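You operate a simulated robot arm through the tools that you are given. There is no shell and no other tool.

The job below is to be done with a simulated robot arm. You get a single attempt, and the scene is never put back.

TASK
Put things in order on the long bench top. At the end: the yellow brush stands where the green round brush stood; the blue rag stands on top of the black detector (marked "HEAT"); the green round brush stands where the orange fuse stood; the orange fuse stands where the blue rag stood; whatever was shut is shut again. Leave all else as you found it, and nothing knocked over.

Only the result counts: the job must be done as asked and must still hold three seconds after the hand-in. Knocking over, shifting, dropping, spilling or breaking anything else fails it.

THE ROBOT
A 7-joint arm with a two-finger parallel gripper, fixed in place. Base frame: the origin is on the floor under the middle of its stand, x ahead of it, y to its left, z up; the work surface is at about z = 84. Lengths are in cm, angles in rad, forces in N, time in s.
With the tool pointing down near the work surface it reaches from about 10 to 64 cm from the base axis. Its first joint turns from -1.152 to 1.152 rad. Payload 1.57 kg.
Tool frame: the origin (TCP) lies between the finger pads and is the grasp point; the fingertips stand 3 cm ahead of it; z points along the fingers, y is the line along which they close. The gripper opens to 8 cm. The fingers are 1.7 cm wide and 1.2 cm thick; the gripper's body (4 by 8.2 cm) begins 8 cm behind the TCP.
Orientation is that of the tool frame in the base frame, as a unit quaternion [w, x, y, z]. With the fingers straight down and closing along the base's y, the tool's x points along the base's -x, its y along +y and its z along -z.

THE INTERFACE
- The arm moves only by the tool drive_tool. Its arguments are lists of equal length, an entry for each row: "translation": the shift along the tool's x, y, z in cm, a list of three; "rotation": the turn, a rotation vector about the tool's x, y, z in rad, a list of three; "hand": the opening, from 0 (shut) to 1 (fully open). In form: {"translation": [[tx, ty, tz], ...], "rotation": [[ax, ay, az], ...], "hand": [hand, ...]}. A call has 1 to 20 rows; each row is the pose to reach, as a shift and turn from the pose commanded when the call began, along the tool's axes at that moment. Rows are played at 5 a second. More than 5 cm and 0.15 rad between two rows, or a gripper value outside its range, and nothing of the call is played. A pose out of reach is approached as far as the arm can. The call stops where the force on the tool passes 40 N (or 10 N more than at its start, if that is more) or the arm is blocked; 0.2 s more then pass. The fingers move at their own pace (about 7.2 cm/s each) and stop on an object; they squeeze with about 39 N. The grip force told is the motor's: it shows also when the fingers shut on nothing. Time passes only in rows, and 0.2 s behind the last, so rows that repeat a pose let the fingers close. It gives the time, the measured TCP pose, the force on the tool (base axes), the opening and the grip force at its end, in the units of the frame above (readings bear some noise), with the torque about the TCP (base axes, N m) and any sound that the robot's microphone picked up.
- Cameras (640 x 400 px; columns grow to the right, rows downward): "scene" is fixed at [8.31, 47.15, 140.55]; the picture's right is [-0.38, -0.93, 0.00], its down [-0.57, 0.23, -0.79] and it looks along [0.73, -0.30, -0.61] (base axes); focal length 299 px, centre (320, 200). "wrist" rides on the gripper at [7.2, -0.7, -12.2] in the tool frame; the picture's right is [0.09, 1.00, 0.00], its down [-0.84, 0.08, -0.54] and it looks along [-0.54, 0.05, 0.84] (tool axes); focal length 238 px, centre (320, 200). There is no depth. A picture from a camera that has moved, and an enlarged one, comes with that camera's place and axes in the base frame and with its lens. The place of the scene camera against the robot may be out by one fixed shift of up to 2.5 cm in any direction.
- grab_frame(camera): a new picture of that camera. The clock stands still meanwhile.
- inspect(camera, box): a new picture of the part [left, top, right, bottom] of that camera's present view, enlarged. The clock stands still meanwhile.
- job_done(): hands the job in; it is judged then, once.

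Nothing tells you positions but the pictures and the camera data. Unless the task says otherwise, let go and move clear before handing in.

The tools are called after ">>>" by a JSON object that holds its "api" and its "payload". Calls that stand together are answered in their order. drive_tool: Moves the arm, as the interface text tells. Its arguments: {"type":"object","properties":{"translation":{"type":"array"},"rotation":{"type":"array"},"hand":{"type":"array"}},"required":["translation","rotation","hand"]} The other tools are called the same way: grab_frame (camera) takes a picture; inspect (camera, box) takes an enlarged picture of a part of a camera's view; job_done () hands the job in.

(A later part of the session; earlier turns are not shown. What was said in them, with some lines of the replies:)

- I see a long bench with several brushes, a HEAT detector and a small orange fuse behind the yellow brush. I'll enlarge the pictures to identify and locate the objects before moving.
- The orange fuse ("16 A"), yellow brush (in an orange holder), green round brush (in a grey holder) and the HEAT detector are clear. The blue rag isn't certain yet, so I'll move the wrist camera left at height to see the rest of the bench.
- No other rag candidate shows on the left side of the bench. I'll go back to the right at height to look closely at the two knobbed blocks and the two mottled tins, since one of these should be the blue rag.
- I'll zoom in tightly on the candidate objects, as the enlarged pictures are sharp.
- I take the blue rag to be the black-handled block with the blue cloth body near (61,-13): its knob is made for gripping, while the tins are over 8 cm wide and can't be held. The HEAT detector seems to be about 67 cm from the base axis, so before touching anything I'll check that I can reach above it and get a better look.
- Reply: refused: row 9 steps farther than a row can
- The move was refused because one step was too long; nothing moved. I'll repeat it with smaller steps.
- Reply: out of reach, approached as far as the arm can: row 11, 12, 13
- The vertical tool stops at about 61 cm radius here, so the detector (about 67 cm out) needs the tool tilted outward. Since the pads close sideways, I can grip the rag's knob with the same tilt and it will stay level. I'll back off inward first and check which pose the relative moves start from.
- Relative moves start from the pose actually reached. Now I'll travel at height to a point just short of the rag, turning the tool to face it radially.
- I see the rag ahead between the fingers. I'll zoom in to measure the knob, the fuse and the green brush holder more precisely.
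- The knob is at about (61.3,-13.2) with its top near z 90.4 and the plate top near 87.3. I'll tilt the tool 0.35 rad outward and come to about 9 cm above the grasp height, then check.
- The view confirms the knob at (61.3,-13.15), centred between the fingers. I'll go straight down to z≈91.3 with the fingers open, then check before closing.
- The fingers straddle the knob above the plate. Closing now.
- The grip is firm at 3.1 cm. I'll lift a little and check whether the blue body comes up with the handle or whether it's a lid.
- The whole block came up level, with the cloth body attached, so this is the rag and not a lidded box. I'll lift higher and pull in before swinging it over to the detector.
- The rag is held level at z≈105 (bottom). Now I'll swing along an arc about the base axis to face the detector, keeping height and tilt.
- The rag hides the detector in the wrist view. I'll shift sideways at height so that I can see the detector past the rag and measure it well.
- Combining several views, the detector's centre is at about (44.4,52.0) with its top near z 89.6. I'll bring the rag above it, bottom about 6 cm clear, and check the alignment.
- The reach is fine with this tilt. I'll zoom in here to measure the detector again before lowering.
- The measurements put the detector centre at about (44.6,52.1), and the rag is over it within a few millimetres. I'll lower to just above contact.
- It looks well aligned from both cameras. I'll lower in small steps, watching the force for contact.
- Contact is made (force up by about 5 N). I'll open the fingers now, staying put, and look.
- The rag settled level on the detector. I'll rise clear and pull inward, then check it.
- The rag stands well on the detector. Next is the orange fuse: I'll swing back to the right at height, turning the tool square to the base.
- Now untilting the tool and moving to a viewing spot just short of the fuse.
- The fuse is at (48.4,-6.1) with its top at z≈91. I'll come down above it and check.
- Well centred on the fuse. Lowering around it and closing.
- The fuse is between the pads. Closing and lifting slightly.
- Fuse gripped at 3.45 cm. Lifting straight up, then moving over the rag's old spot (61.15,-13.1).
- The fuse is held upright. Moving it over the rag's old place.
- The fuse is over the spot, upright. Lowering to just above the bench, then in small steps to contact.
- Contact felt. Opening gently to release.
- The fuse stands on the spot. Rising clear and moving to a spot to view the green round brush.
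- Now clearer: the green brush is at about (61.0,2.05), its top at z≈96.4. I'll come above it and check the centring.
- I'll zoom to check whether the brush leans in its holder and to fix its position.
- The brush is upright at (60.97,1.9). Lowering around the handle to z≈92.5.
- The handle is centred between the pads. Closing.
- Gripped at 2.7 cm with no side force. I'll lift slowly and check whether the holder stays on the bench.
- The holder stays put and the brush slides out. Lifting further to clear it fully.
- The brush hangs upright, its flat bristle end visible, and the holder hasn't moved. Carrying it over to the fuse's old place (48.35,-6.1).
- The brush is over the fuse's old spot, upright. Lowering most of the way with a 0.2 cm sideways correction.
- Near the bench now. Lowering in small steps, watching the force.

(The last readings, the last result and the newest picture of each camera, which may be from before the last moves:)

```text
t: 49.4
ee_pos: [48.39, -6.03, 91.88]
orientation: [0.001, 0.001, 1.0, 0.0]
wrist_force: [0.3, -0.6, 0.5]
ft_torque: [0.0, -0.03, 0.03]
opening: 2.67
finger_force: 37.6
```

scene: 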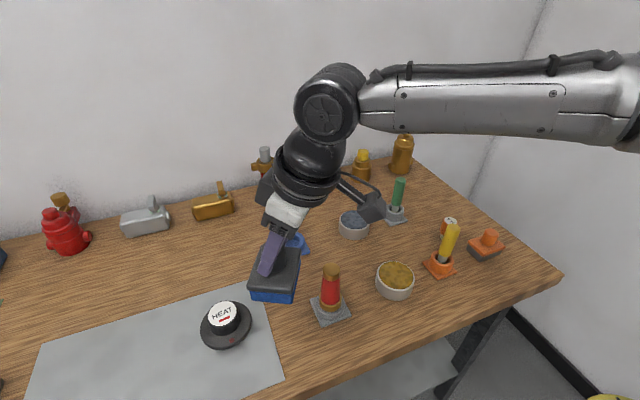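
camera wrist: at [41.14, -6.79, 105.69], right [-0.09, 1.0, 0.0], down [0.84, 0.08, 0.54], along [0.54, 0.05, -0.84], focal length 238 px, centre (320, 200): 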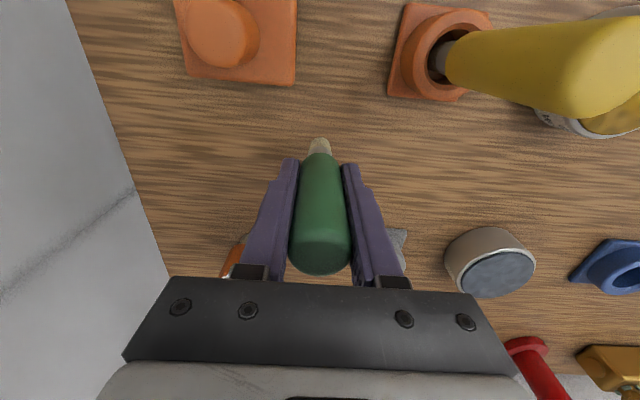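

>>> {"api": "drive_tool", "payload": {"translation": [[0, 0, 0.06], [0, 0, 0.12], [0, 0, 0.12]], "rotation": [[0, 0, 0], [0, 0, 0], [0, 0, 0]], "hand": [0, 0, 0]}}

>>> {"api": "inspect", "payload": {"camera": "wrist", "box": [280, 110, 360, 180]}}

>>> {"api": "inspect", "payload": {"camera": "scene", "box": [425, 190, 475, 260]}}

```text
t: 50.2
ee_pos: [48.49, -6.02, 91.74]
orientation: [0.0, 0.001, 1.0, -0.001]
wrist_force: [0.0, -0.3, -1.2]
ft_torque: [0.0, -0.02, 0.02]
opening: 2.67
finger_force: 37.6
```

```text
5.71 times, centred on (320, 145) of wrist
camera zoom: at [41.2, -6.84, 103.96], right [-0.09, 1.0, 0.0], down [0.84, 0.08, 0.54], along [0.54, 0.05, -0.84], focal length 1362 px, centre (320, 514)
```

zoom: 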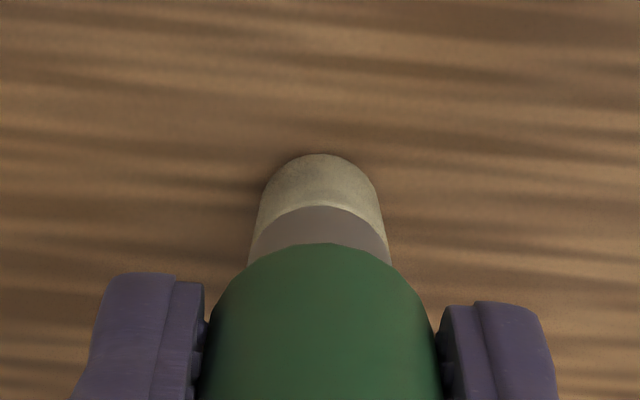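

```text
5.71 times, centred on (450, 225) of scene
camera zoom: at [8.31, 47.15, 140.55], right [-0.38, -0.93, 0.0], down [-0.57, 0.23, -0.79], along [0.73, -0.3, -0.61], focal length 1708 px, centre (-423, 57)
```

zoom: 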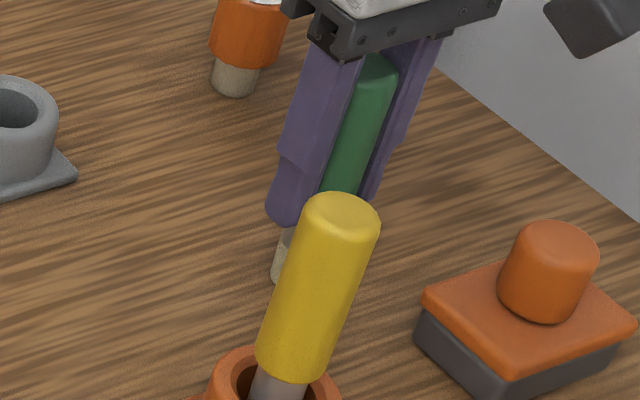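

The contact shadow shows the brush is very close to the bench. Continuing with small steps.

>>> {"api": "drive_tool", "payload": {"translation": [[0, 0, 0.05], [0, 0, 0.1], [0, 0, 0.1]], "rotation": [[0, 0, 0], [0, 0, 0], [0, 0, 0]], "hand": [0, 0, 0]}}

>>> {"api": "drive_tool", "payload": {"translation": [[0, 0, 0.05], [0, 0, 0.1], [0, 0, 0.1]], "rotation": [[0, 0, 0], [0, 0, 0], [0, 0, 0]], "hand": [0, 0, 0]}}

```text
t: 51.0
ee_pos: [48.39, -6.1, 91.68]
orientation: [0.001, 0.001, 1.0, 0.0]
wrist_force: [-2.0, -0.6, 5.7]
ft_torque: [-0.03, 0.08, -0.01]
opening: 2.69
finger_force: 37.9
```

```text
t: 51.8
ee_pos: [48.41, -6.13, 91.66]
orientation: [0.001, 0.001, 1.0, 0.0]
wrist_force: [-4.8, 3.7, 15.2]
ft_torque: [0.23, 0.39, -0.02]
opening: 2.71
finger_force: 37.2
```

Contact made; the second step pressed a bit hard. Backing off slightly to relieve the force before releasing.

>>> {"api": "drive_tool", "payload": {"translation": [[0, 0, -0.06], [0, 0, -0.12], [0, 0, -0.12]], "rotation": [[0, 0, 0], [0, 0, 0], [0, 0, 0]], "hand": [0, 0, 0]}}

>>> {"api": "inspect", "payload": {"camera": "scene", "box": [410, 170, 490, 270]}}

>>> {"api": "inspect", "payload": {"camera": "wrist", "box": [250, 110, 390, 290]}}

```text
t: 52.6
ee_pos: [48.36, -6.05, 91.75]
orientation: [0.001, 0.0, 1.0, 0.0]
wrist_force: [-1.0, 0.5, 10.8]
ft_torque: [0.05, 0.05, -0.02]
opening: 2.7
finger_force: 37.9
```

```text
4.00 times, centred on (450, 220) of scene
camera zoom: at [8.29, 47.15, 140.55], right [-0.38, -0.93, 0.0], down [-0.57, 0.23, -0.79], along [0.73, -0.3, -0.61], focal length 1196 px, centre (-200, 120)
```

zoom: 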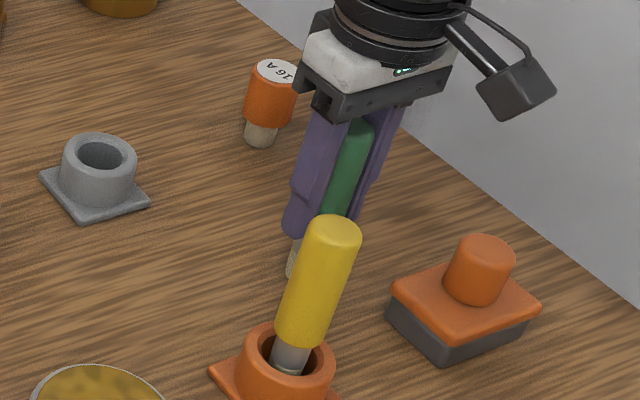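

```text
2.22 times, centred on (320, 200) of wrist
camera zoom: at [41.2, -6.86, 103.89], right [-0.09, 1.0, 0.0], down [0.84, 0.08, 0.54], along [0.54, 0.05, -0.84], focal length 530 px, centre (320, 200)
```

zoom: 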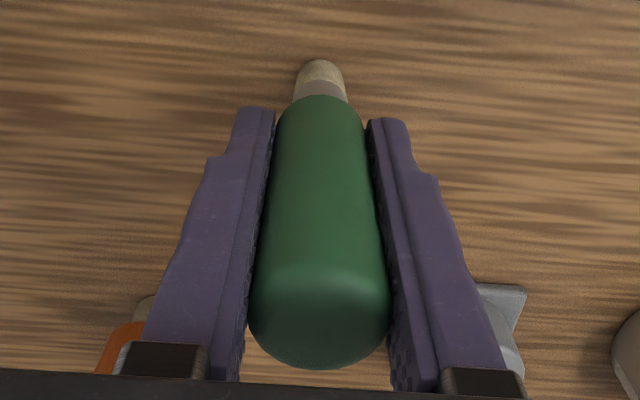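

>>> {"api": "drive_tool", "payload": {"translation": [[0, 0, -0.03], [0, 0, -0.05], [0, 0, -0.05]], "rotation": [[0, 0, 0], [0, 0, 0], [0, 0, 0]], "hand": [0, 0, 0]}}

```text
t: 53.4
ee_pos: [48.28, -6.09, 91.72]
orientation: [0.0, 0.001, 1.0, 0.0]
wrist_force: [2.4, -0.1, 6.0]
ft_torque: [-0.02, -0.21, -0.01]
opening: 2.69
finger_force: 37.4
```

>>> {"api": "drive_tool", "payload": {"translation": [[0, 0, -0.02], [0, 0, -0.04], [0, 0, -0.04], [0, 0, -0.04]], "rotation": [[0, 0, 0], [0, 0, 0], [0, 0, 0], [0, 0, 0]], "hand": [0, 0, 0, 0]}}

```text
t: 54.4
ee_pos: [48.26, -6.07, 91.8]
orientation: [-0.001, 0.0, 1.0, 0.0]
wrist_force: [0.3, -1.0, -1.4]
ft_torque: [-0.02, 0.0, 0.02]
opening: 2.68
finger_force: 37.7
```

The tip is just free of the bench now. I'll check that the brush didn't tilt in the grip while pressing.

>>> {"api": "inspect", "payload": {"camera": "wrist", "box": [280, 110, 360, 180]}}

>>> {"api": "inspect", "payload": {"camera": "wrist", "box": [250, 110, 390, 290]}}

>>> {"api": "inspect", "payload": {"camera": "scene", "box": [425, 190, 475, 260]}}

```text
5.71 times, centred on (320, 145) of wrist
camera zoom: at [41.18, -6.8, 103.93], right [-0.09, 1.0, 0.0], down [0.84, 0.08, 0.54], along [0.54, 0.05, -0.84], focal length 1362 px, centre (320, 514)
```

zoom: 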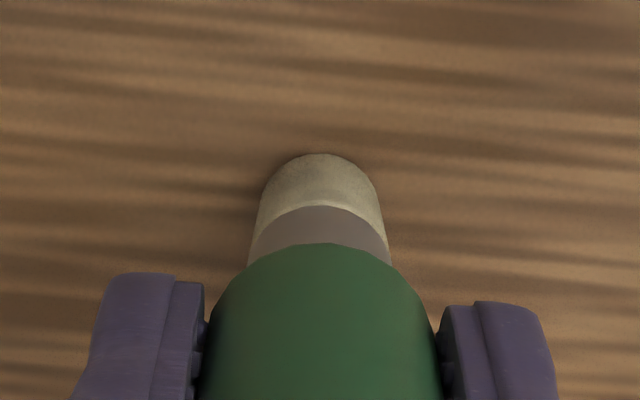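

```text
2.22 times, centred on (320, 200) of wrist
camera zoom: at [41.18, -6.8, 103.93], right [-0.09, 1.0, 0.0], down [0.84, 0.08, 0.54], along [0.54, 0.05, -0.84], focal length 530 px, centre (320, 200)
```

zoom: 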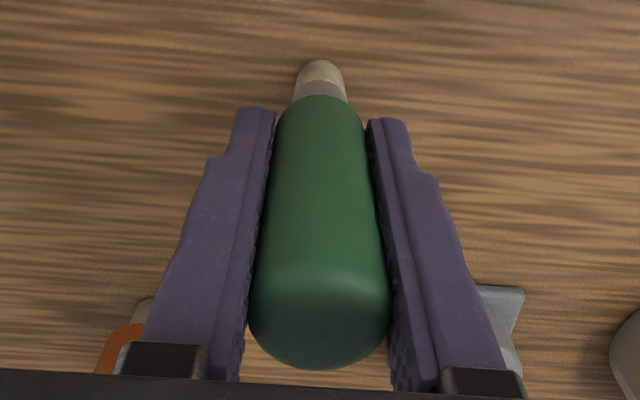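

```text
5.71 times, centred on (450, 225) of scene
camera zoom: at [8.31, 47.15, 140.55], right [-0.38, -0.93, 0.0], down [-0.57, 0.23, -0.79], along [0.73, -0.3, -0.61], focal length 1708 px, centre (-423, 57)
```

zoom: 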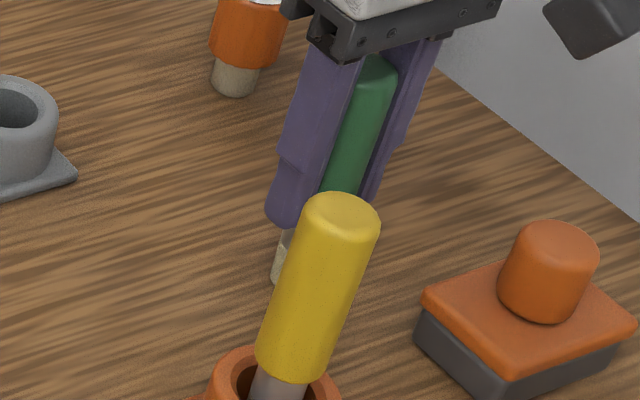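

The brush sits in the grip exactly as before, upright. Lowering the last fraction of a millimetre and opening slowly.

>>> {"api": "drive_tool", "payload": {"translation": [[0, 0, 0.02], [0, 0, 0.04], [0, 0, 0.04], [0, 0, 0.04], [0, 0, 0.04], [0, 0, 0.04], [0, 0, 0.04]], "rotation": [[0, 0, 0], [0, 0, 0], [0, 0, 0], [0, 0, 0], [0, 0, 0], [0, 0, 0], [0, 0, 0]], "hand": [0, 0, 0, 0.35, 0.38, 0.44, 0.52]}}

>>> {"api": "inspect", "payload": {"camera": "wrist", "box": [250, 110, 390, 290]}}

>>> {"api": "inspect", "payload": {"camera": "scene", "box": [410, 170, 490, 270]}}

```text
t: 56.0
ee_pos: [48.34, -6.06, 91.79]
orientation: [0.0, 0.001, 1.0, 0.0]
wrist_force: [0.8, -0.5, -0.3]
ft_torque: [0.01, 0.02, -0.04]
opening: 4.15
finger_force: 0.1
```

```text
2.22 times, centred on (320, 200) of wrist
camera zoom: at [41.22, -6.84, 103.95], right [-0.09, 1.0, 0.0], down [0.84, 0.08, 0.54], along [0.54, 0.05, -0.84], focal length 530 px, centre (320, 200)
```

zoom: 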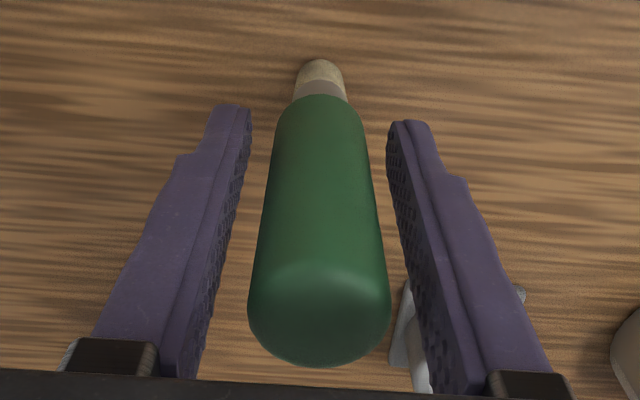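

```text
4.00 times, centred on (450, 220) of scene
camera zoom: at [8.31, 47.15, 140.55], right [-0.38, -0.93, 0.0], down [-0.57, 0.23, -0.79], along [0.73, -0.3, -0.61], focal length 1196 px, centre (-200, 120)
```

zoom: 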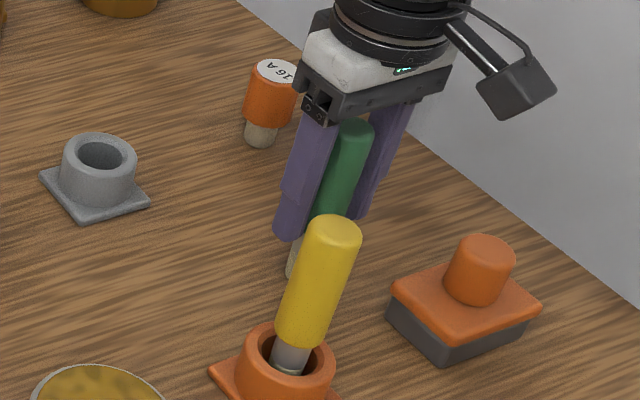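

The brush is standing on its own. I'll open fully, wait a moment, and check it stays upright before rising.

>>> {"api": "drive_tool", "payload": {"translation": [[0, 0, 0], [0, 0, 0], [0, 0, 0], [0, 0, 0], [0, 0, 0]], "rotation": [[0, 0, 0], [0, 0, 0], [0, 0, 0], [0, 0, 0], [0, 0, 0]], "hand": [0.6, 0.7, 0.8, 0.9, 1]}}

>>> {"api": "inspect", "payload": {"camera": "wrist", "box": [250, 110, 390, 290]}}

```text
t: 57.2
ee_pos: [48.37, -6.14, 91.73]
orientation: [0.001, 0.001, 1.0, 0.0]
wrist_force: [-0.3, 0.9, 0.1]
ft_torque: [-0.02, -0.03, 0.01]
opening: 8.0
finger_force: 0.1
```

```text
2.22 times, centred on (320, 200) of wrist
camera zoom: at [41.22, -6.84, 103.95], right [-0.09, 1.0, 0.0], down [0.84, 0.08, 0.54], along [0.54, 0.05, -0.84], focal length 530 px, centre (320, 200)
```

zoom: 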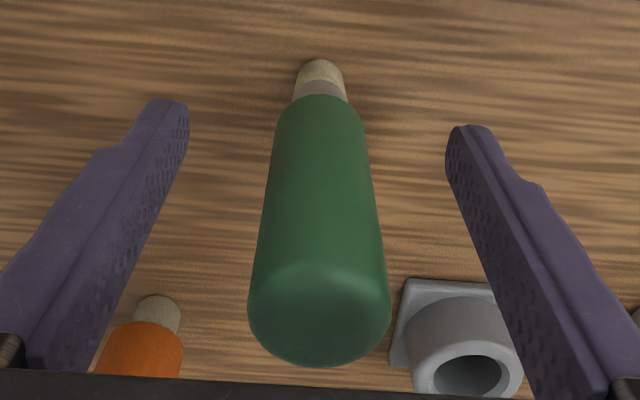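

Stable. Rising straight up, then moving over to view the yellow brush.

>>> {"api": "drive_tool", "payload": {"translation": [[0, 0, -3], [0, 0, -6], [0, 0, -9], [0, 0, -12], [0, 0, -16]], "rotation": [[0, 0, 0], [0, 0, 0], [0, 0, 0], [0, 0, 0], [0, 0, 0]], "hand": [1, 1, 1, 1, 1]}}

>>> {"api": "drive_tool", "payload": {"translation": [[4, 2.5, -0.5], [8, 5, -1], [11, 8, -1.5]], "rotation": [[0, 0, 0], [0, 0, 0], [0, 0, 0]], "hand": [1, 1, 1]}}

>>> {"api": "grab_frame", "payload": {"camera": "wrist"}}

>>> {"api": "inspect", "payload": {"camera": "wrist", "box": [240, 60, 420, 240]}}

>>> {"api": "inspect", "payload": {"camera": "scene", "box": [360, 150, 520, 300]}}

```text
t: 58.4
ee_pos: [48.3, -5.79, 107.54]
orientation: [-0.001, 0.001, 1.0, -0.001]
wrist_force: [-0.1, 0.3, -0.3]
ft_torque: [-0.02, 0.03, 0.0]
opening: 7.98
finger_force: 0.1
```

```text
t: 59.2
ee_pos: [37.15, 1.96, 109.24]
orientation: [0.0, 0.0, 1.0, 0.0]
wrist_force: [-0.1, -0.2, -0.1]
ft_torque: [-0.01, -0.05, -0.02]
opening: 7.98
finger_force: 0.1
```

```text
taken
camera wrist: at [29.95, 1.23, 121.24], right [-0.09, 1.0, 0.0], down [0.84, 0.08, 0.54], along [0.54, 0.05, -0.84], focal length 238 px, centre (320, 200)
```

wrist: 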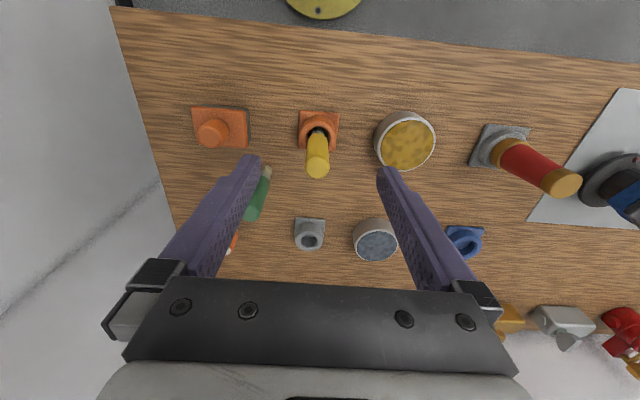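

```text
2.22 times, centred on (330, 150) of wrist
camera zoom: at [29.95, 1.23, 121.24], right [-0.09, 1.0, 0.0], down [0.84, 0.08, 0.54], along [0.54, 0.05, -0.84], focal length 530 px, centre (298, 311)
```

zoom: 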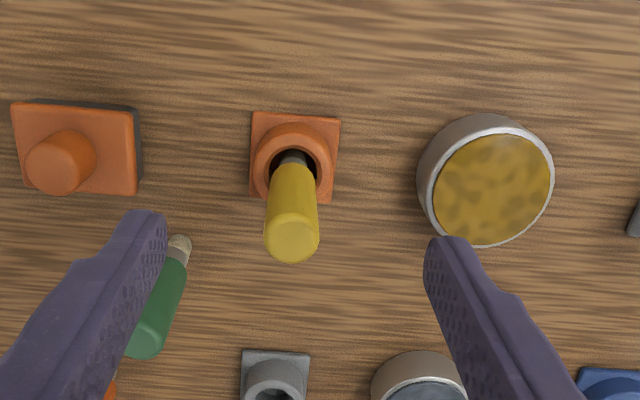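

```text
2.67 times, centred on (440, 225) of scene
camera zoom: at [8.31, 47.14, 140.55], right [-0.38, -0.93, 0.0], down [-0.57, 0.23, -0.79], along [0.73, -0.3, -0.61], focal length 797 px, centre (0, 133)
```

zoom: 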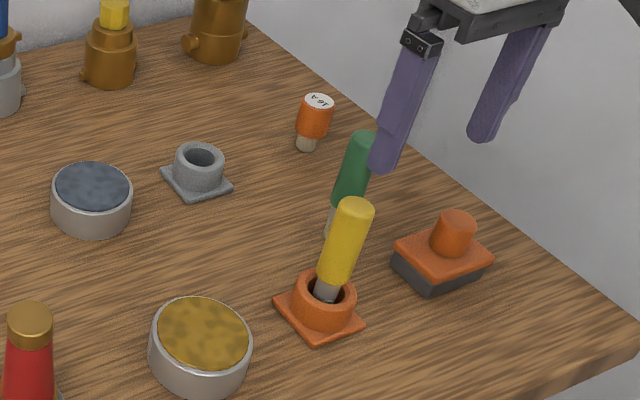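

The green brush stands well; the yellow brush is at about (40.9,1.9), upright in its orange holder. Coming above it.

>>> {"api": "drive_tool", "payload": {"translation": [[-1.9, 0, 3.1], [-3.75, -0.05, 6.2]], "rotation": [[0, 0, 0], [0, 0, 0]], "hand": [1, 1]}}

>>> {"api": "grab_frame", "payload": {"camera": "wrist"}}

>>> {"api": "inspect", "payload": {"camera": "wrist", "box": [280, 75, 360, 175]}}

>>> {"api": "grab_frame", "payload": {"camera": "scene"}}

```text
t: 59.8
ee_pos: [41.19, 1.99, 102.87]
orientation: [0.0, 0.001, 1.0, 0.0]
wrist_force: [-0.1, 0.4, 0.0]
ft_torque: [0.03, 0.03, 0.0]
opening: 7.99
finger_force: 0.1
```

```text
taken
camera wrist: at [33.93, 1.26, 115.06], right [-0.09, 1.0, 0.0], down [0.84, 0.08, 0.54], along [0.54, 0.05, -0.84], focal length 238 px, centre (320, 200)
```

wrist: 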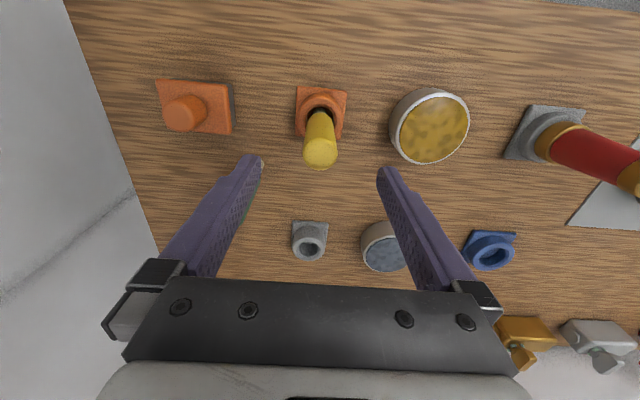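

```text
4.00 times, centred on (320, 125) of wrist
camera zoom: at [33.93, 1.26, 115.06], right [-0.09, 1.0, 0.0], down [0.84, 0.08, 0.54], along [0.54, 0.05, -0.84], focal length 953 px, centre (320, 500)
```

zoom: 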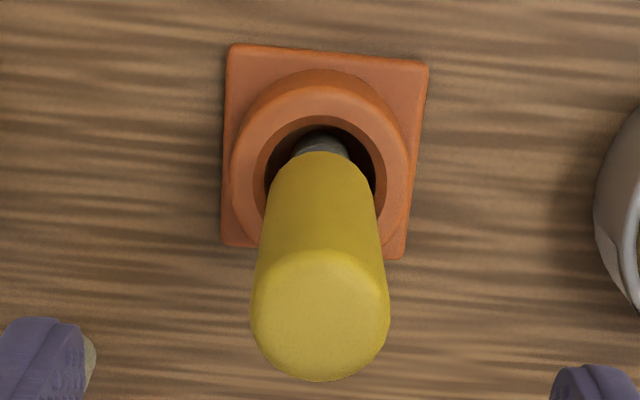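

```text
taken
```

scene: 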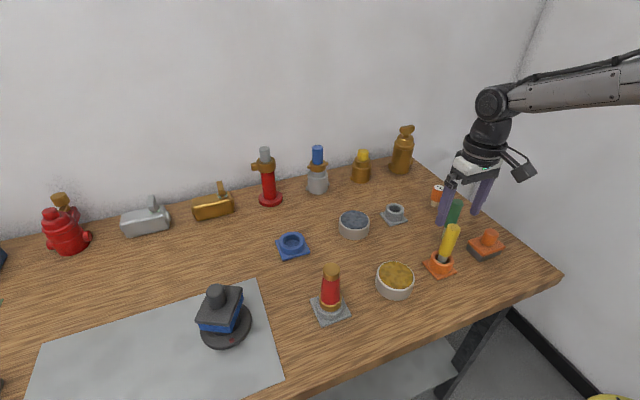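

Centred at (40.95,1.9). Lowering around the yellow handle.

>>> {"api": "drive_tool", "payload": {"translation": [[0.1, -0.06, 3.5], [0.17, -0.06, 7.0], [0.17, -0.06, 10.4]], "rotation": [[0, 0, 0], [0, 0, 0], [0, 0, 0]], "hand": [1, 1, 1]}}

>>> {"api": "grab_frame", "payload": {"camera": "wrist"}}

>>> {"api": "inspect", "payload": {"camera": "scene", "box": [400, 190, 500, 290]}}

```text
t: 60.6
ee_pos: [41.07, 1.91, 92.45]
orientation: [0.0, 0.001, 1.0, 0.0]
wrist_force: [0.2, -0.3, 0.3]
ft_torque: [0.0, 0.02, 0.0]
opening: 8.01
finger_force: 0.0
```

```text
taken
camera wrist: at [33.84, 1.15, 104.75], right [-0.09, 1.0, 0.0], down [0.84, 0.08, 0.54], along [0.54, 0.05, -0.84], focal length 238 px, centre (320, 200)
```

wrist: 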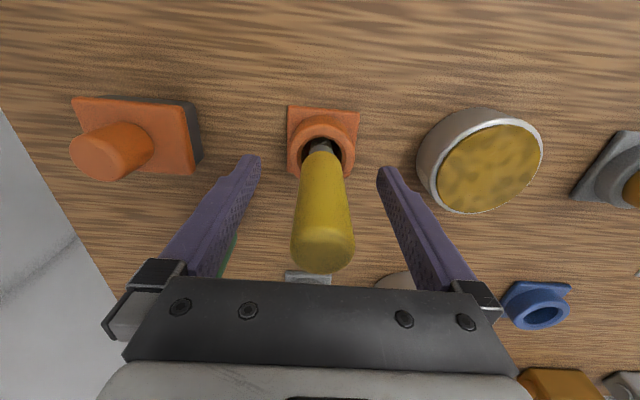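

```text
4.00 times, centred on (450, 240) of scene
camera zoom: at [8.31, 47.15, 140.55], right [-0.38, -0.93, 0.0], down [-0.57, 0.23, -0.79], along [0.73, -0.3, -0.61], focal length 1196 px, centre (-200, 40)
```

zoom: 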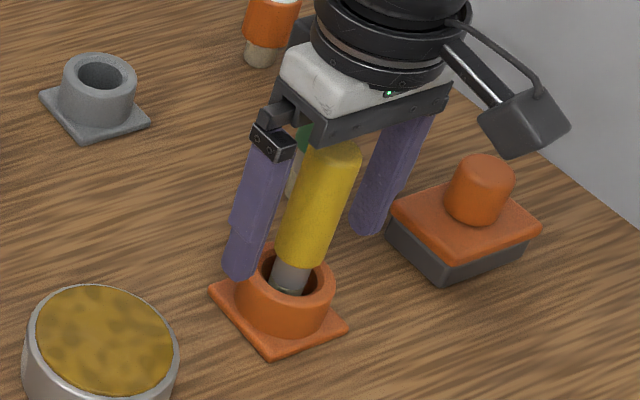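

Centred on the yellow handle. Closing and lifting slowly.

>>> {"api": "drive_tool", "payload": {"translation": [[0, 0, 0], [0, 0, 0], [0, 0, 0], [0, 0, 0]], "rotation": [[0, 0, 0], [0, 0, 0], [0, 0, 0], [0, 0, 0]], "hand": [0, 0, 0, 0]}}

>>> {"api": "drive_tool", "payload": {"translation": [[0, 0, -0.5], [0, 0, -1.2], [0, 0, -2]], "rotation": [[0, 0, 0], [0, 0, 0], [0, 0, 0]], "hand": [0, 0, 0]}}

>>> {"api": "inspect", "payload": {"camera": "scene", "box": [400, 190, 500, 290]}}

>>> {"api": "inspect", "payload": {"camera": "wrist", "box": [260, 80, 380, 290]}}

```text
t: 61.6
ee_pos: [40.99, 1.89, 92.64]
orientation: [0.0, 0.001, 1.0, -0.001]
wrist_force: [-0.7, 0.1, 0.2]
ft_torque: [-0.05, 0.01, 0.02]
opening: 2.68
finger_force: 37.3
```

```text
t: 62.4
ee_pos: [41.02, 1.79, 94.47]
orientation: [-0.001, 0.001, 1.0, 0.0]
wrist_force: [0.6, 0.9, -0.3]
ft_torque: [-0.01, 0.0, 0.0]
opening: 2.68
finger_force: 38.0
```

```text
4.00 times, centred on (450, 240) of scene
camera zoom: at [8.31, 47.15, 140.55], right [-0.38, -0.93, 0.0], down [-0.57, 0.23, -0.79], along [0.73, -0.3, -0.61], focal length 1196 px, centre (-200, 40)
```

zoom: 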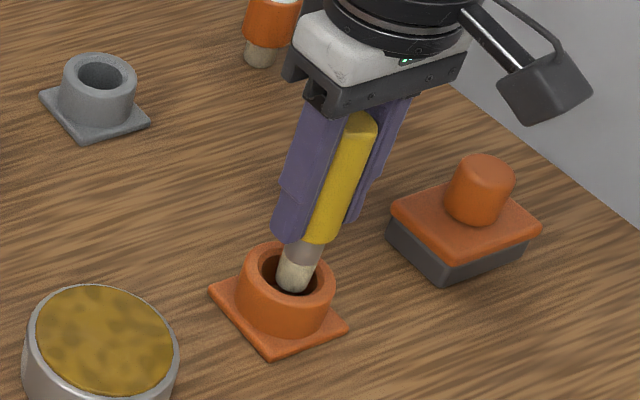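

```text
1.90 times, centred on (320, 185) of wrist
camera zoom: at [33.76, 1.04, 106.82], right [-0.09, 1.0, 0.0], down [0.84, 0.08, 0.54], along [0.54, 0.05, -0.84], focal length 454 px, centre (320, 229)
```

zoom: 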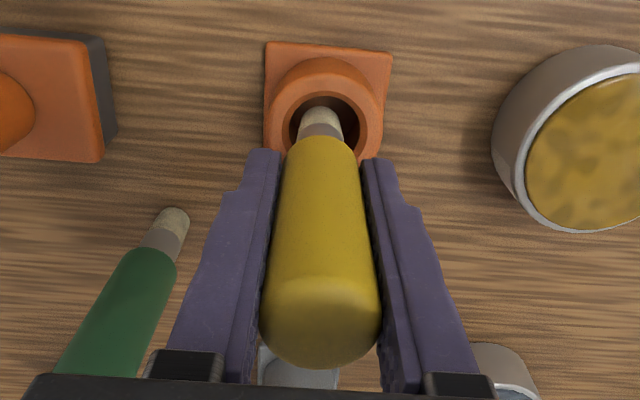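

The orange holder stays in place. Lifting on until the brush is well clear.

>>> {"api": "drive_tool", "payload": {"translation": [[0, 0, -2.3], [0, 0, -4.6], [0, 0, -6.7]], "rotation": [[0, 0, 0], [0, 0, 0], [0, 0, 0]], "hand": [0, 0, 0]}}

>>> {"api": "inspect", "payload": {"camera": "scene", "box": [380, 150, 500, 290]}}

```text
t: 63.2
ee_pos: [40.86, 1.66, 101.45]
orientation: [0.0, 0.001, 1.0, -0.001]
wrist_force: [0.7, 0.2, -0.7]
ft_torque: [-0.03, 0.02, -0.01]
opening: 2.69
finger_force: 37.8
```

```text
2.86 times, centred on (440, 220) of scene
camera zoom: at [8.31, 47.15, 140.55], right [-0.38, -0.93, 0.0], down [-0.57, 0.23, -0.79], along [0.73, -0.3, -0.61], focal length 854 px, centre (-23, 143)
```

zoom: 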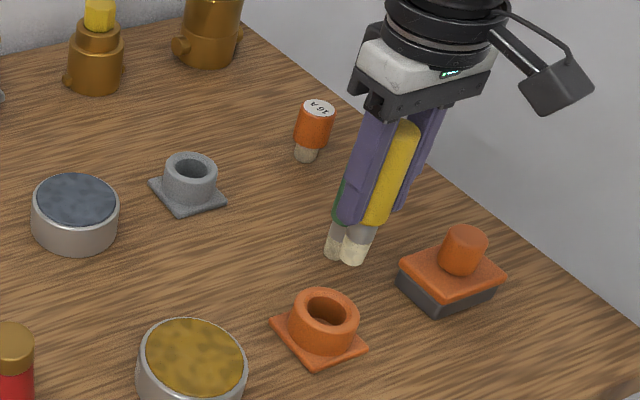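

Held upright and clear. Carrying it straight across to above the grey holder, 20 cm farther out.

>>> {"api": "drive_tool", "payload": {"translation": [[-4.0, 0, 0], [-8.0, 0, 0], [-12.0, 0, 0], [-16.0, 0, 0], [-20.0, 0.02, 0]], "rotation": [[0, 0, 0], [0, 0, 0], [0, 0, 0], [0, 0, 0], [0, 0, 0]], "hand": [0, 0, 0, 0, 0]}}

>>> {"api": "grab_frame", "payload": {"camera": "wrist"}}

>>> {"api": "inspect", "payload": {"camera": "wrist", "box": [270, 70, 370, 190]}}

>>> {"api": "inspect", "payload": {"camera": "scene", "box": [350, 130, 450, 240]}}

```text
t: 64.4
ee_pos: [60.98, 1.86, 101.43]
orientation: [0.001, 0.001, 1.0, 0.0]
wrist_force: [0.4, -0.2, -0.7]
ft_torque: [-0.01, -0.01, -0.05]
opening: 2.68
finger_force: 37.6
```

```text
taken
camera wrist: at [53.76, 1.08, 113.61], right [-0.09, 1.0, 0.0], down [0.84, 0.08, 0.54], along [0.54, 0.05, -0.84], focal length 238 px, centre (320, 200)
```

wrist: 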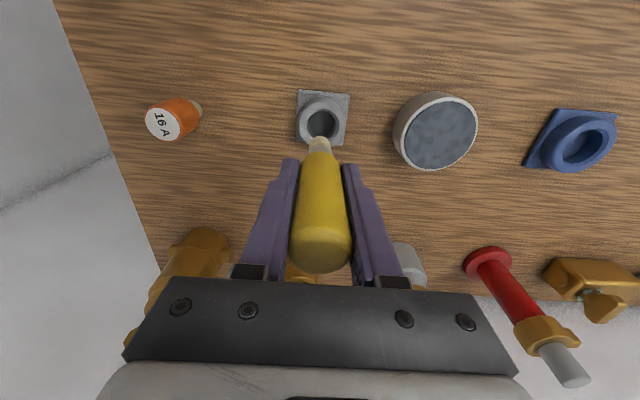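

```text
3.33 times, centred on (320, 130) of wrist
camera zoom: at [53.76, 1.08, 113.61], right [-0.09, 1.0, 0.0], down [0.84, 0.08, 0.54], along [0.54, 0.05, -0.84], focal length 794 px, centre (320, 433)
```

zoom: 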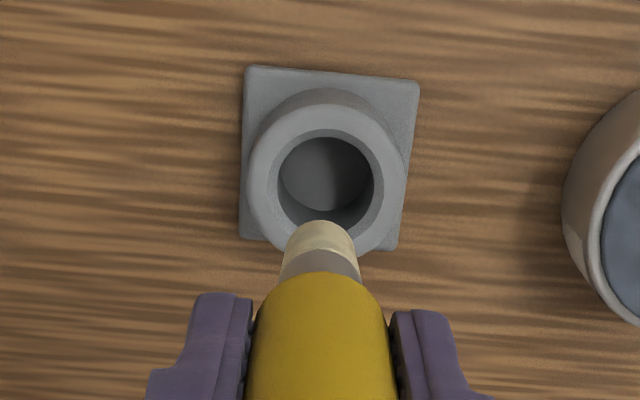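

```text
3.64 times, centred on (400, 185) of scene
camera zoom: at [8.3, 47.15, 140.55], right [-0.38, -0.93, 0.0], down [-0.57, 0.23, -0.79], along [0.73, -0.3, -0.61], focal length 1087 px, centre (29, 254)
```

zoom: 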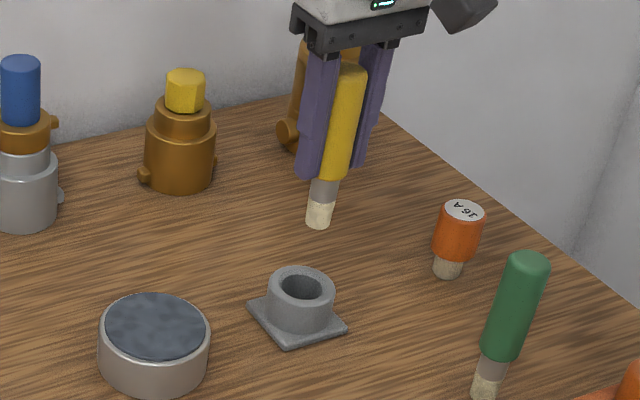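

The hole centre is about 0.18 cm to the left of the brush tip; fore-and-aft is right. I'll correct that and lower the brush into the holder to just above its resting height.

>>> {"api": "drive_tool", "payload": {"translation": [[0, 0.17, 0], [0, 0.17, 2], [0, 0.17, 4], [0, 0.17, 5.5]], "rotation": [[0, 0, 0], [0, 0, 0], [0, 0, 0], [0, 0, 0]], "hand": [0, 0, 0, 0]}}

>>> {"api": "inspect", "payload": {"camera": "wrist", "box": [270, 90, 370, 190]}}

>>> {"api": "inspect", "payload": {"camera": "scene", "box": [350, 150, 440, 240]}}

```text
t: 65.4
ee_pos: [60.84, 1.91, 95.77]
orientation: [0.0, 0.001, 1.0, 0.0]
wrist_force: [0.0, -0.2, -0.4]
ft_torque: [0.03, 0.01, 0.02]
opening: 2.71
finger_force: 38.0
```

```text
4.00 times, centred on (320, 140) of wrist
camera zoom: at [53.75, 1.24, 107.99], right [-0.09, 1.0, 0.0], down [0.84, 0.08, 0.54], along [0.54, 0.05, -0.84], focal length 953 px, centre (320, 440)
```

zoom: 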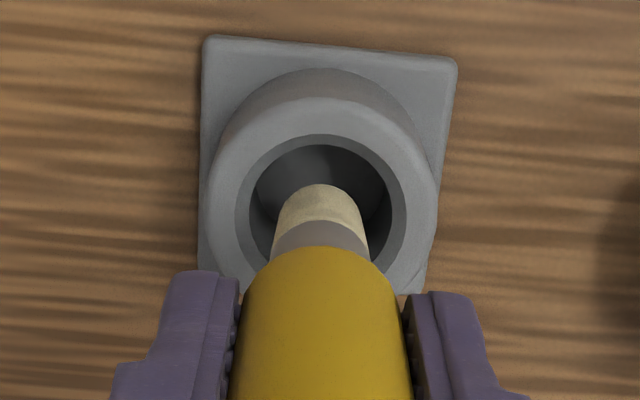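

```text
4.44 times, centred on (395, 195) of scene
camera zoom: at [8.31, 47.15, 140.55], right [-0.38, -0.93, 0.0], down [-0.57, 0.23, -0.79], along [0.73, -0.3, -0.61], focal length 1328 px, centre (-13, 222)
```

zoom: 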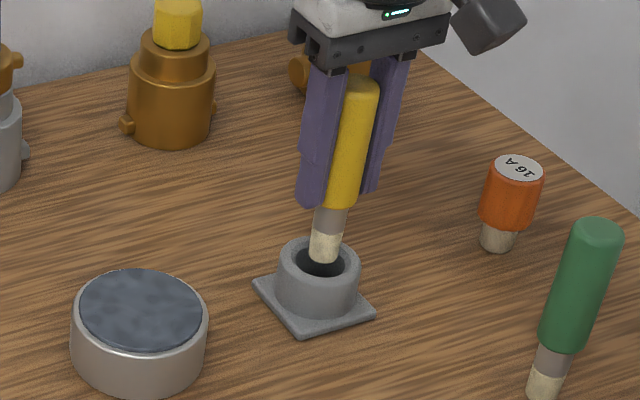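

Well centred over the hole. Lowering into the holder, then small steps to contact.

>>> {"api": "drive_tool", "payload": {"translation": [[0, 0, 0.9], [0, 0, 1.8], [0, 0, 2.6]], "rotation": [[0, 0, 0], [0, 0, 0], [0, 0, 0]], "hand": [0, 0, 0]}}

>>> {"api": "drive_tool", "payload": {"translation": [[0, 0, 0.1], [0, 0, 0.2], [0, 0, 0.3], [0, 0, 0.3]], "rotation": [[0, 0, 0], [0, 0, 0], [0, 0, 0], [0, 0, 0]], "hand": [0, 0, 0, 0]}}

```text
t: 66.2
ee_pos: [60.9, 2.06, 93.17]
orientation: [0.0, 0.001, 1.0, 0.0]
wrist_force: [-0.1, 0.6, -0.1]
ft_torque: [0.01, -0.03, 0.0]
opening: 2.71
finger_force: 37.3
```

```text
t: 67.2
ee_pos: [60.99, 1.98, 92.77]
orientation: [0.001, 0.001, 1.0, -0.001]
wrist_force: [-0.3, -0.7, -0.1]
ft_torque: [-0.01, -0.04, 0.04]
opening: 2.69
finger_force: 38.2
```

>>> {"api": "drive_tool", "payload": {"translation": [[0, 0, 0.06], [0, 0, 0.12], [0, 0, 0.12]], "rotation": [[0, 0, 0], [0, 0, 0], [0, 0, 0]], "hand": [0, 0, 0]}}

>>> {"api": "drive_tool", "payload": {"translation": [[0, 0, 0.05], [0, 0, 0.1], [0, 0, 0.1]], "rotation": [[0, 0, 0], [0, 0, 0], [0, 0, 0]], "hand": [0, 0, 0]}}

```text
t: 68.0
ee_pos: [60.91, 2.05, 92.88]
orientation: [0.0, 0.002, 1.0, 0.0]
wrist_force: [-0.2, 0.5, 0.0]
ft_torque: [-0.02, 0.02, 0.03]
opening: 2.68
finger_force: 37.8
```

```text
t: 68.8
ee_pos: [60.89, 1.94, 92.78]
orientation: [0.0, 0.0, 1.0, 0.0]
wrist_force: [-0.5, -1.3, 0.0]
ft_torque: [0.04, -0.02, 0.01]
opening: 2.73
finger_force: 38.0
```

>>> {"api": "drive_tool", "payload": {"translation": [[0, 0, 0.05], [0, 0, 0.1], [0, 0, 0.1]], "rotation": [[0, 0, 0], [0, 0, 0], [0, 0, 0]], "hand": [0, 0, 0]}}

>>> {"api": "inspect", "payload": {"camera": "wrist", "box": [270, 90, 370, 190]}}

>>> {"api": "inspect", "payload": {"camera": "scene", "box": [350, 150, 440, 240]}}

```text
t: 69.6
ee_pos: [60.97, 1.94, 92.48]
orientation: [-0.001, 0.001, 1.0, 0.0]
wrist_force: [1.0, -1.0, 0.4]
ft_torque: [-0.01, 0.02, 0.01]
opening: 2.72
finger_force: 37.7
```

```text
4.00 times, centred on (320, 140) of wrist
camera zoom: at [53.83, 1.25, 104.77], right [-0.09, 1.0, 0.0], down [0.84, 0.08, 0.54], along [0.54, 0.05, -0.84], focal length 953 px, centre (320, 440)
```

zoom: 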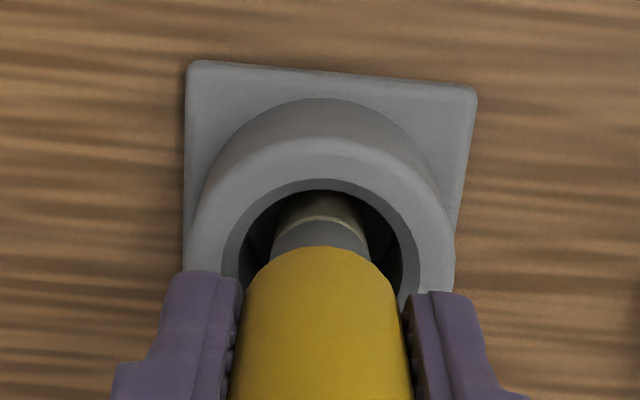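

```text
4.44 times, centred on (395, 195) of scene
camera zoom: at [8.31, 47.15, 140.55], right [-0.38, -0.93, 0.0], down [-0.57, 0.23, -0.79], along [0.73, -0.3, -0.61], focal length 1328 px, centre (-13, 222)
```

zoom: 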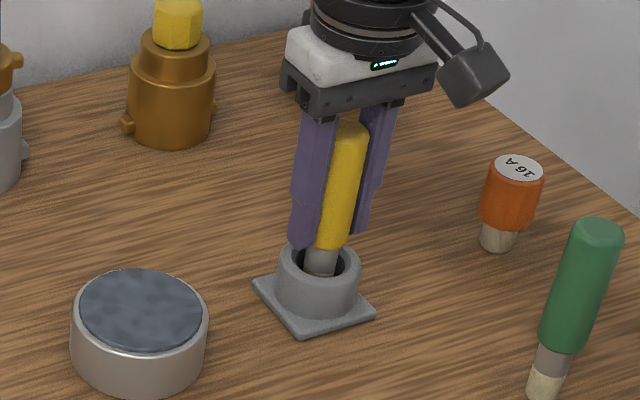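

>>> {"api": "drive_tool", "payload": {"translation": [[0, 0, 0.03], [0, 0, 0.06], [0, 0, 0.06]], "rotation": [[0, 0, 0], [0, 0, 0], [0, 0, 0]], "hand": [0, 0, 0]}}

>>> {"api": "drive_tool", "payload": {"translation": [[0, 0, 0.03], [0, 0, 0.06], [0, 0, 0.06]], "rotation": [[0, 0, 0], [0, 0, 0], [0, 0, 0]], "hand": [0, 0, 0]}}

```text
t: 70.4
ee_pos: [60.86, 1.91, 92.54]
orientation: [0.0, 0.001, 1.0, 0.0]
wrist_force: [-0.4, -1.2, 1.6]
ft_torque: [-0.07, 0.06, 0.0]
opening: 2.71
finger_force: 38.0
```

```text
t: 71.2
ee_pos: [61.01, 2.03, 92.53]
orientation: [0.001, 0.001, 1.0, 0.0]
wrist_force: [-2.0, -1.3, 6.4]
ft_torque: [-0.04, 0.18, 0.0]
opening: 2.7
finger_force: 37.5
```

Contact with the holder floor. Backing off a hair and opening slowly.

>>> {"api": "drive_tool", "payload": {"translation": [[0, 0, -0.05], [0, 0, -0.05], [0, 0, -0.05], [0, 0, -0.05], [0, 0, -0.05], [0, 0, -0.05]], "rotation": [[0, 0, 0], [0, 0, 0], [0, 0, 0], [0, 0, 0], [0, 0, 0], [0, 0, 0]], "hand": [0, 0, 0.35, 0.38, 0.44, 0.52]}}

>>> {"api": "inspect", "payload": {"camera": "wrist", "box": [250, 110, 390, 290]}}

>>> {"api": "inspect", "payload": {"camera": "scene", "box": [350, 150, 440, 240]}}

```text
t: 72.6
ee_pos: [60.96, 1.98, 92.5]
orientation: [0.0, 0.001, 1.0, 0.0]
wrist_force: [-0.2, -0.1, -0.4]
ft_torque: [0.03, 0.0, -0.01]
opening: 4.18
finger_force: 0.0
```

```text
2.22 times, centred on (320, 200) of wrist
camera zoom: at [53.79, 1.27, 104.72], right [-0.09, 1.0, 0.0], down [0.84, 0.08, 0.54], along [0.54, 0.05, -0.84], focal length 530 px, centre (320, 200)
```

zoom: 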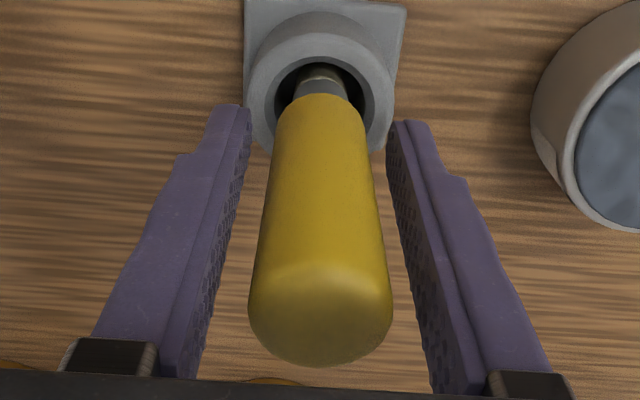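

```text
4.44 times, centred on (395, 195) of scene
camera zoom: at [8.31, 47.15, 140.55], right [-0.38, -0.93, 0.0], down [-0.57, 0.23, -0.79], along [0.73, -0.3, -0.61], focal length 1328 px, centre (-13, 222)
```

zoom: 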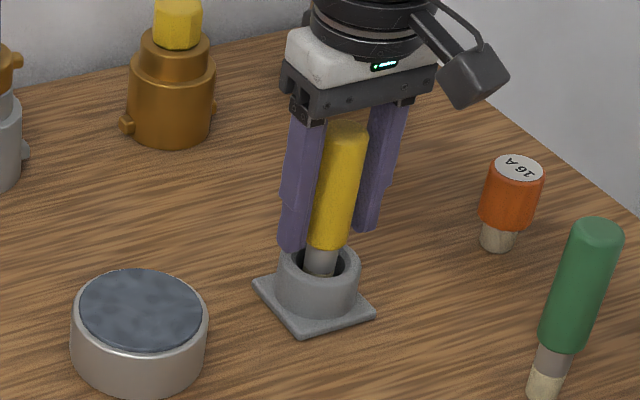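

The yellow brush stands upright in the grey holder. Opening fully and rising straight up.

>>> {"api": "drive_tool", "payload": {"translation": [[0, 0, 0], [0, 0, 0], [0, 0, -2.5], [0, 0, -5.5], [0, 0, -8.5], [0, 0, -11.5]], "rotation": [[0, 0, 0], [0, 0, 0], [0, 0, 0], [0, 0, 0], [0, 0, 0], [0, 0, 0]], "hand": [0.75, 1, 1, 1, 1, 1]}}

>>> {"api": "drive_tool", "payload": {"translation": [[3, 0, -1.5], [7, 0, -3], [11, 0, -4.5]], "rotation": [[0, 0, 0], [0, 0, 0], [0, 0, 0]], "hand": [1, 1, 1]}}

>>> {"api": "grab_frame", "payload": {"camera": "wrist"}}

>>> {"api": "grab_frame", "payload": {"camera": "scene"}}

>>> {"api": "inspect", "payload": {"camera": "scene", "box": [360, 150, 520, 300]}}

>>> {"api": "inspect", "payload": {"camera": "scene", "box": [180, 260, 280, 360]}}

```text
t: 74.0
ee_pos: [60.92, 2.12, 103.85]
orientation: [-0.001, 0.001, 1.0, 0.001]
wrist_force: [0.3, -0.6, 0.6]
ft_torque: [-0.01, 0.06, 0.03]
opening: 8.01
finger_force: 0.1
```

```text
t: 74.8
ee_pos: [50.04, 2.02, 108.46]
orientation: [-0.001, 0.001, 1.0, 0.001]
wrist_force: [0.2, 0.9, -0.2]
ft_torque: [0.0, 0.03, 0.04]
opening: 8.02
finger_force: 0.0
```

```text
taken
camera wrist: at [42.8, 1.24, 120.74], right [-0.09, 1.0, 0.0], down [0.84, 0.08, 0.54], along [0.54, 0.05, -0.84], focal length 238 px, centre (320, 200)
```

wrist: 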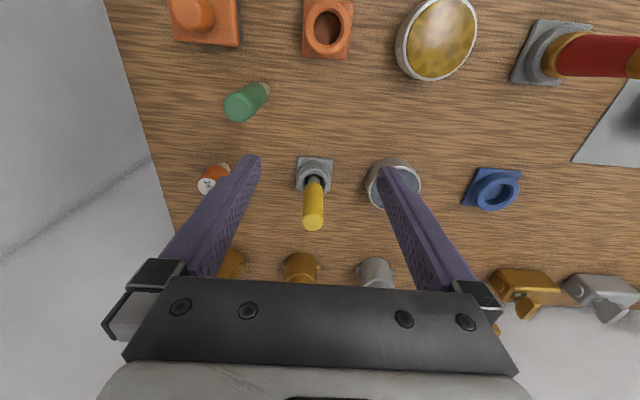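

```text
taken
```

scene: 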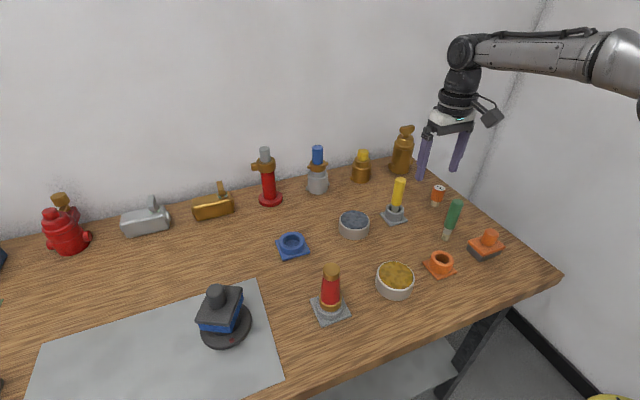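

```text
2.67 times, centred on (440, 225) of scene
camera zoom: at [8.31, 47.15, 140.55], right [-0.38, -0.93, 0.0], down [-0.57, 0.23, -0.79], along [0.73, -0.3, -0.61], focal length 797 px, centre (0, 133)
```

zoom: 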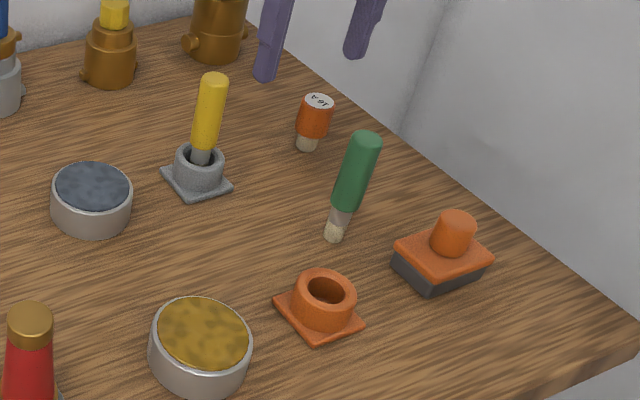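

```text
4.00 times, centred on (230, 310) of scene
camera zoom: at [8.31, 47.15, 140.55], right [-0.38, -0.93, 0.0], down [-0.57, 0.23, -0.79], along [0.73, -0.3, -0.61], focal length 1196 px, centre (680, -240)
```

zoom: 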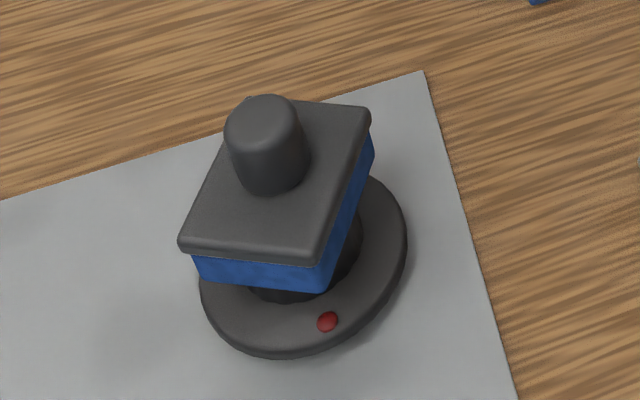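

All four moves are done. The rag stands on the detector, the fuse is where the rag was, the green brush stands free where the fuse was, and the yellow brush is upright in the grey holder. The holders and other items are where they were, nothing was opened, and the hand is empty and clear, so I'm handing in.

>>> {"api": "job_done", "payload": {}}

```text
The job is handed in.
```

The job is handed in, and all four moves were done as asked. In the last pictures before the hand-in, everything stood upright and still.

- **Yellow brush:** it stands upright in the grey holder where the green round brush was.
- **Blue rag:** it sits level on top of the black HEAT detector. I took the rag to be the blue block with the black plate and knob. That was a judgement, because nothing on the bench was labelled as a rag. The only other blue candidate, the blue-grey tin, was too wide to grip.
- **Green round brush:** it stands free on the bare bench where the orange fuse was. Its base is only about 1.5 cm across, so it would topple easily, but it stayed steady for about 20 seconds until the hand-in.
- **Orange fuse:** it stands where the blue rag was.

I opened nothing, so there was nothing to shut again. The holders and everything else look to be where they were at the start. The gripper is empty and clear of the bench.
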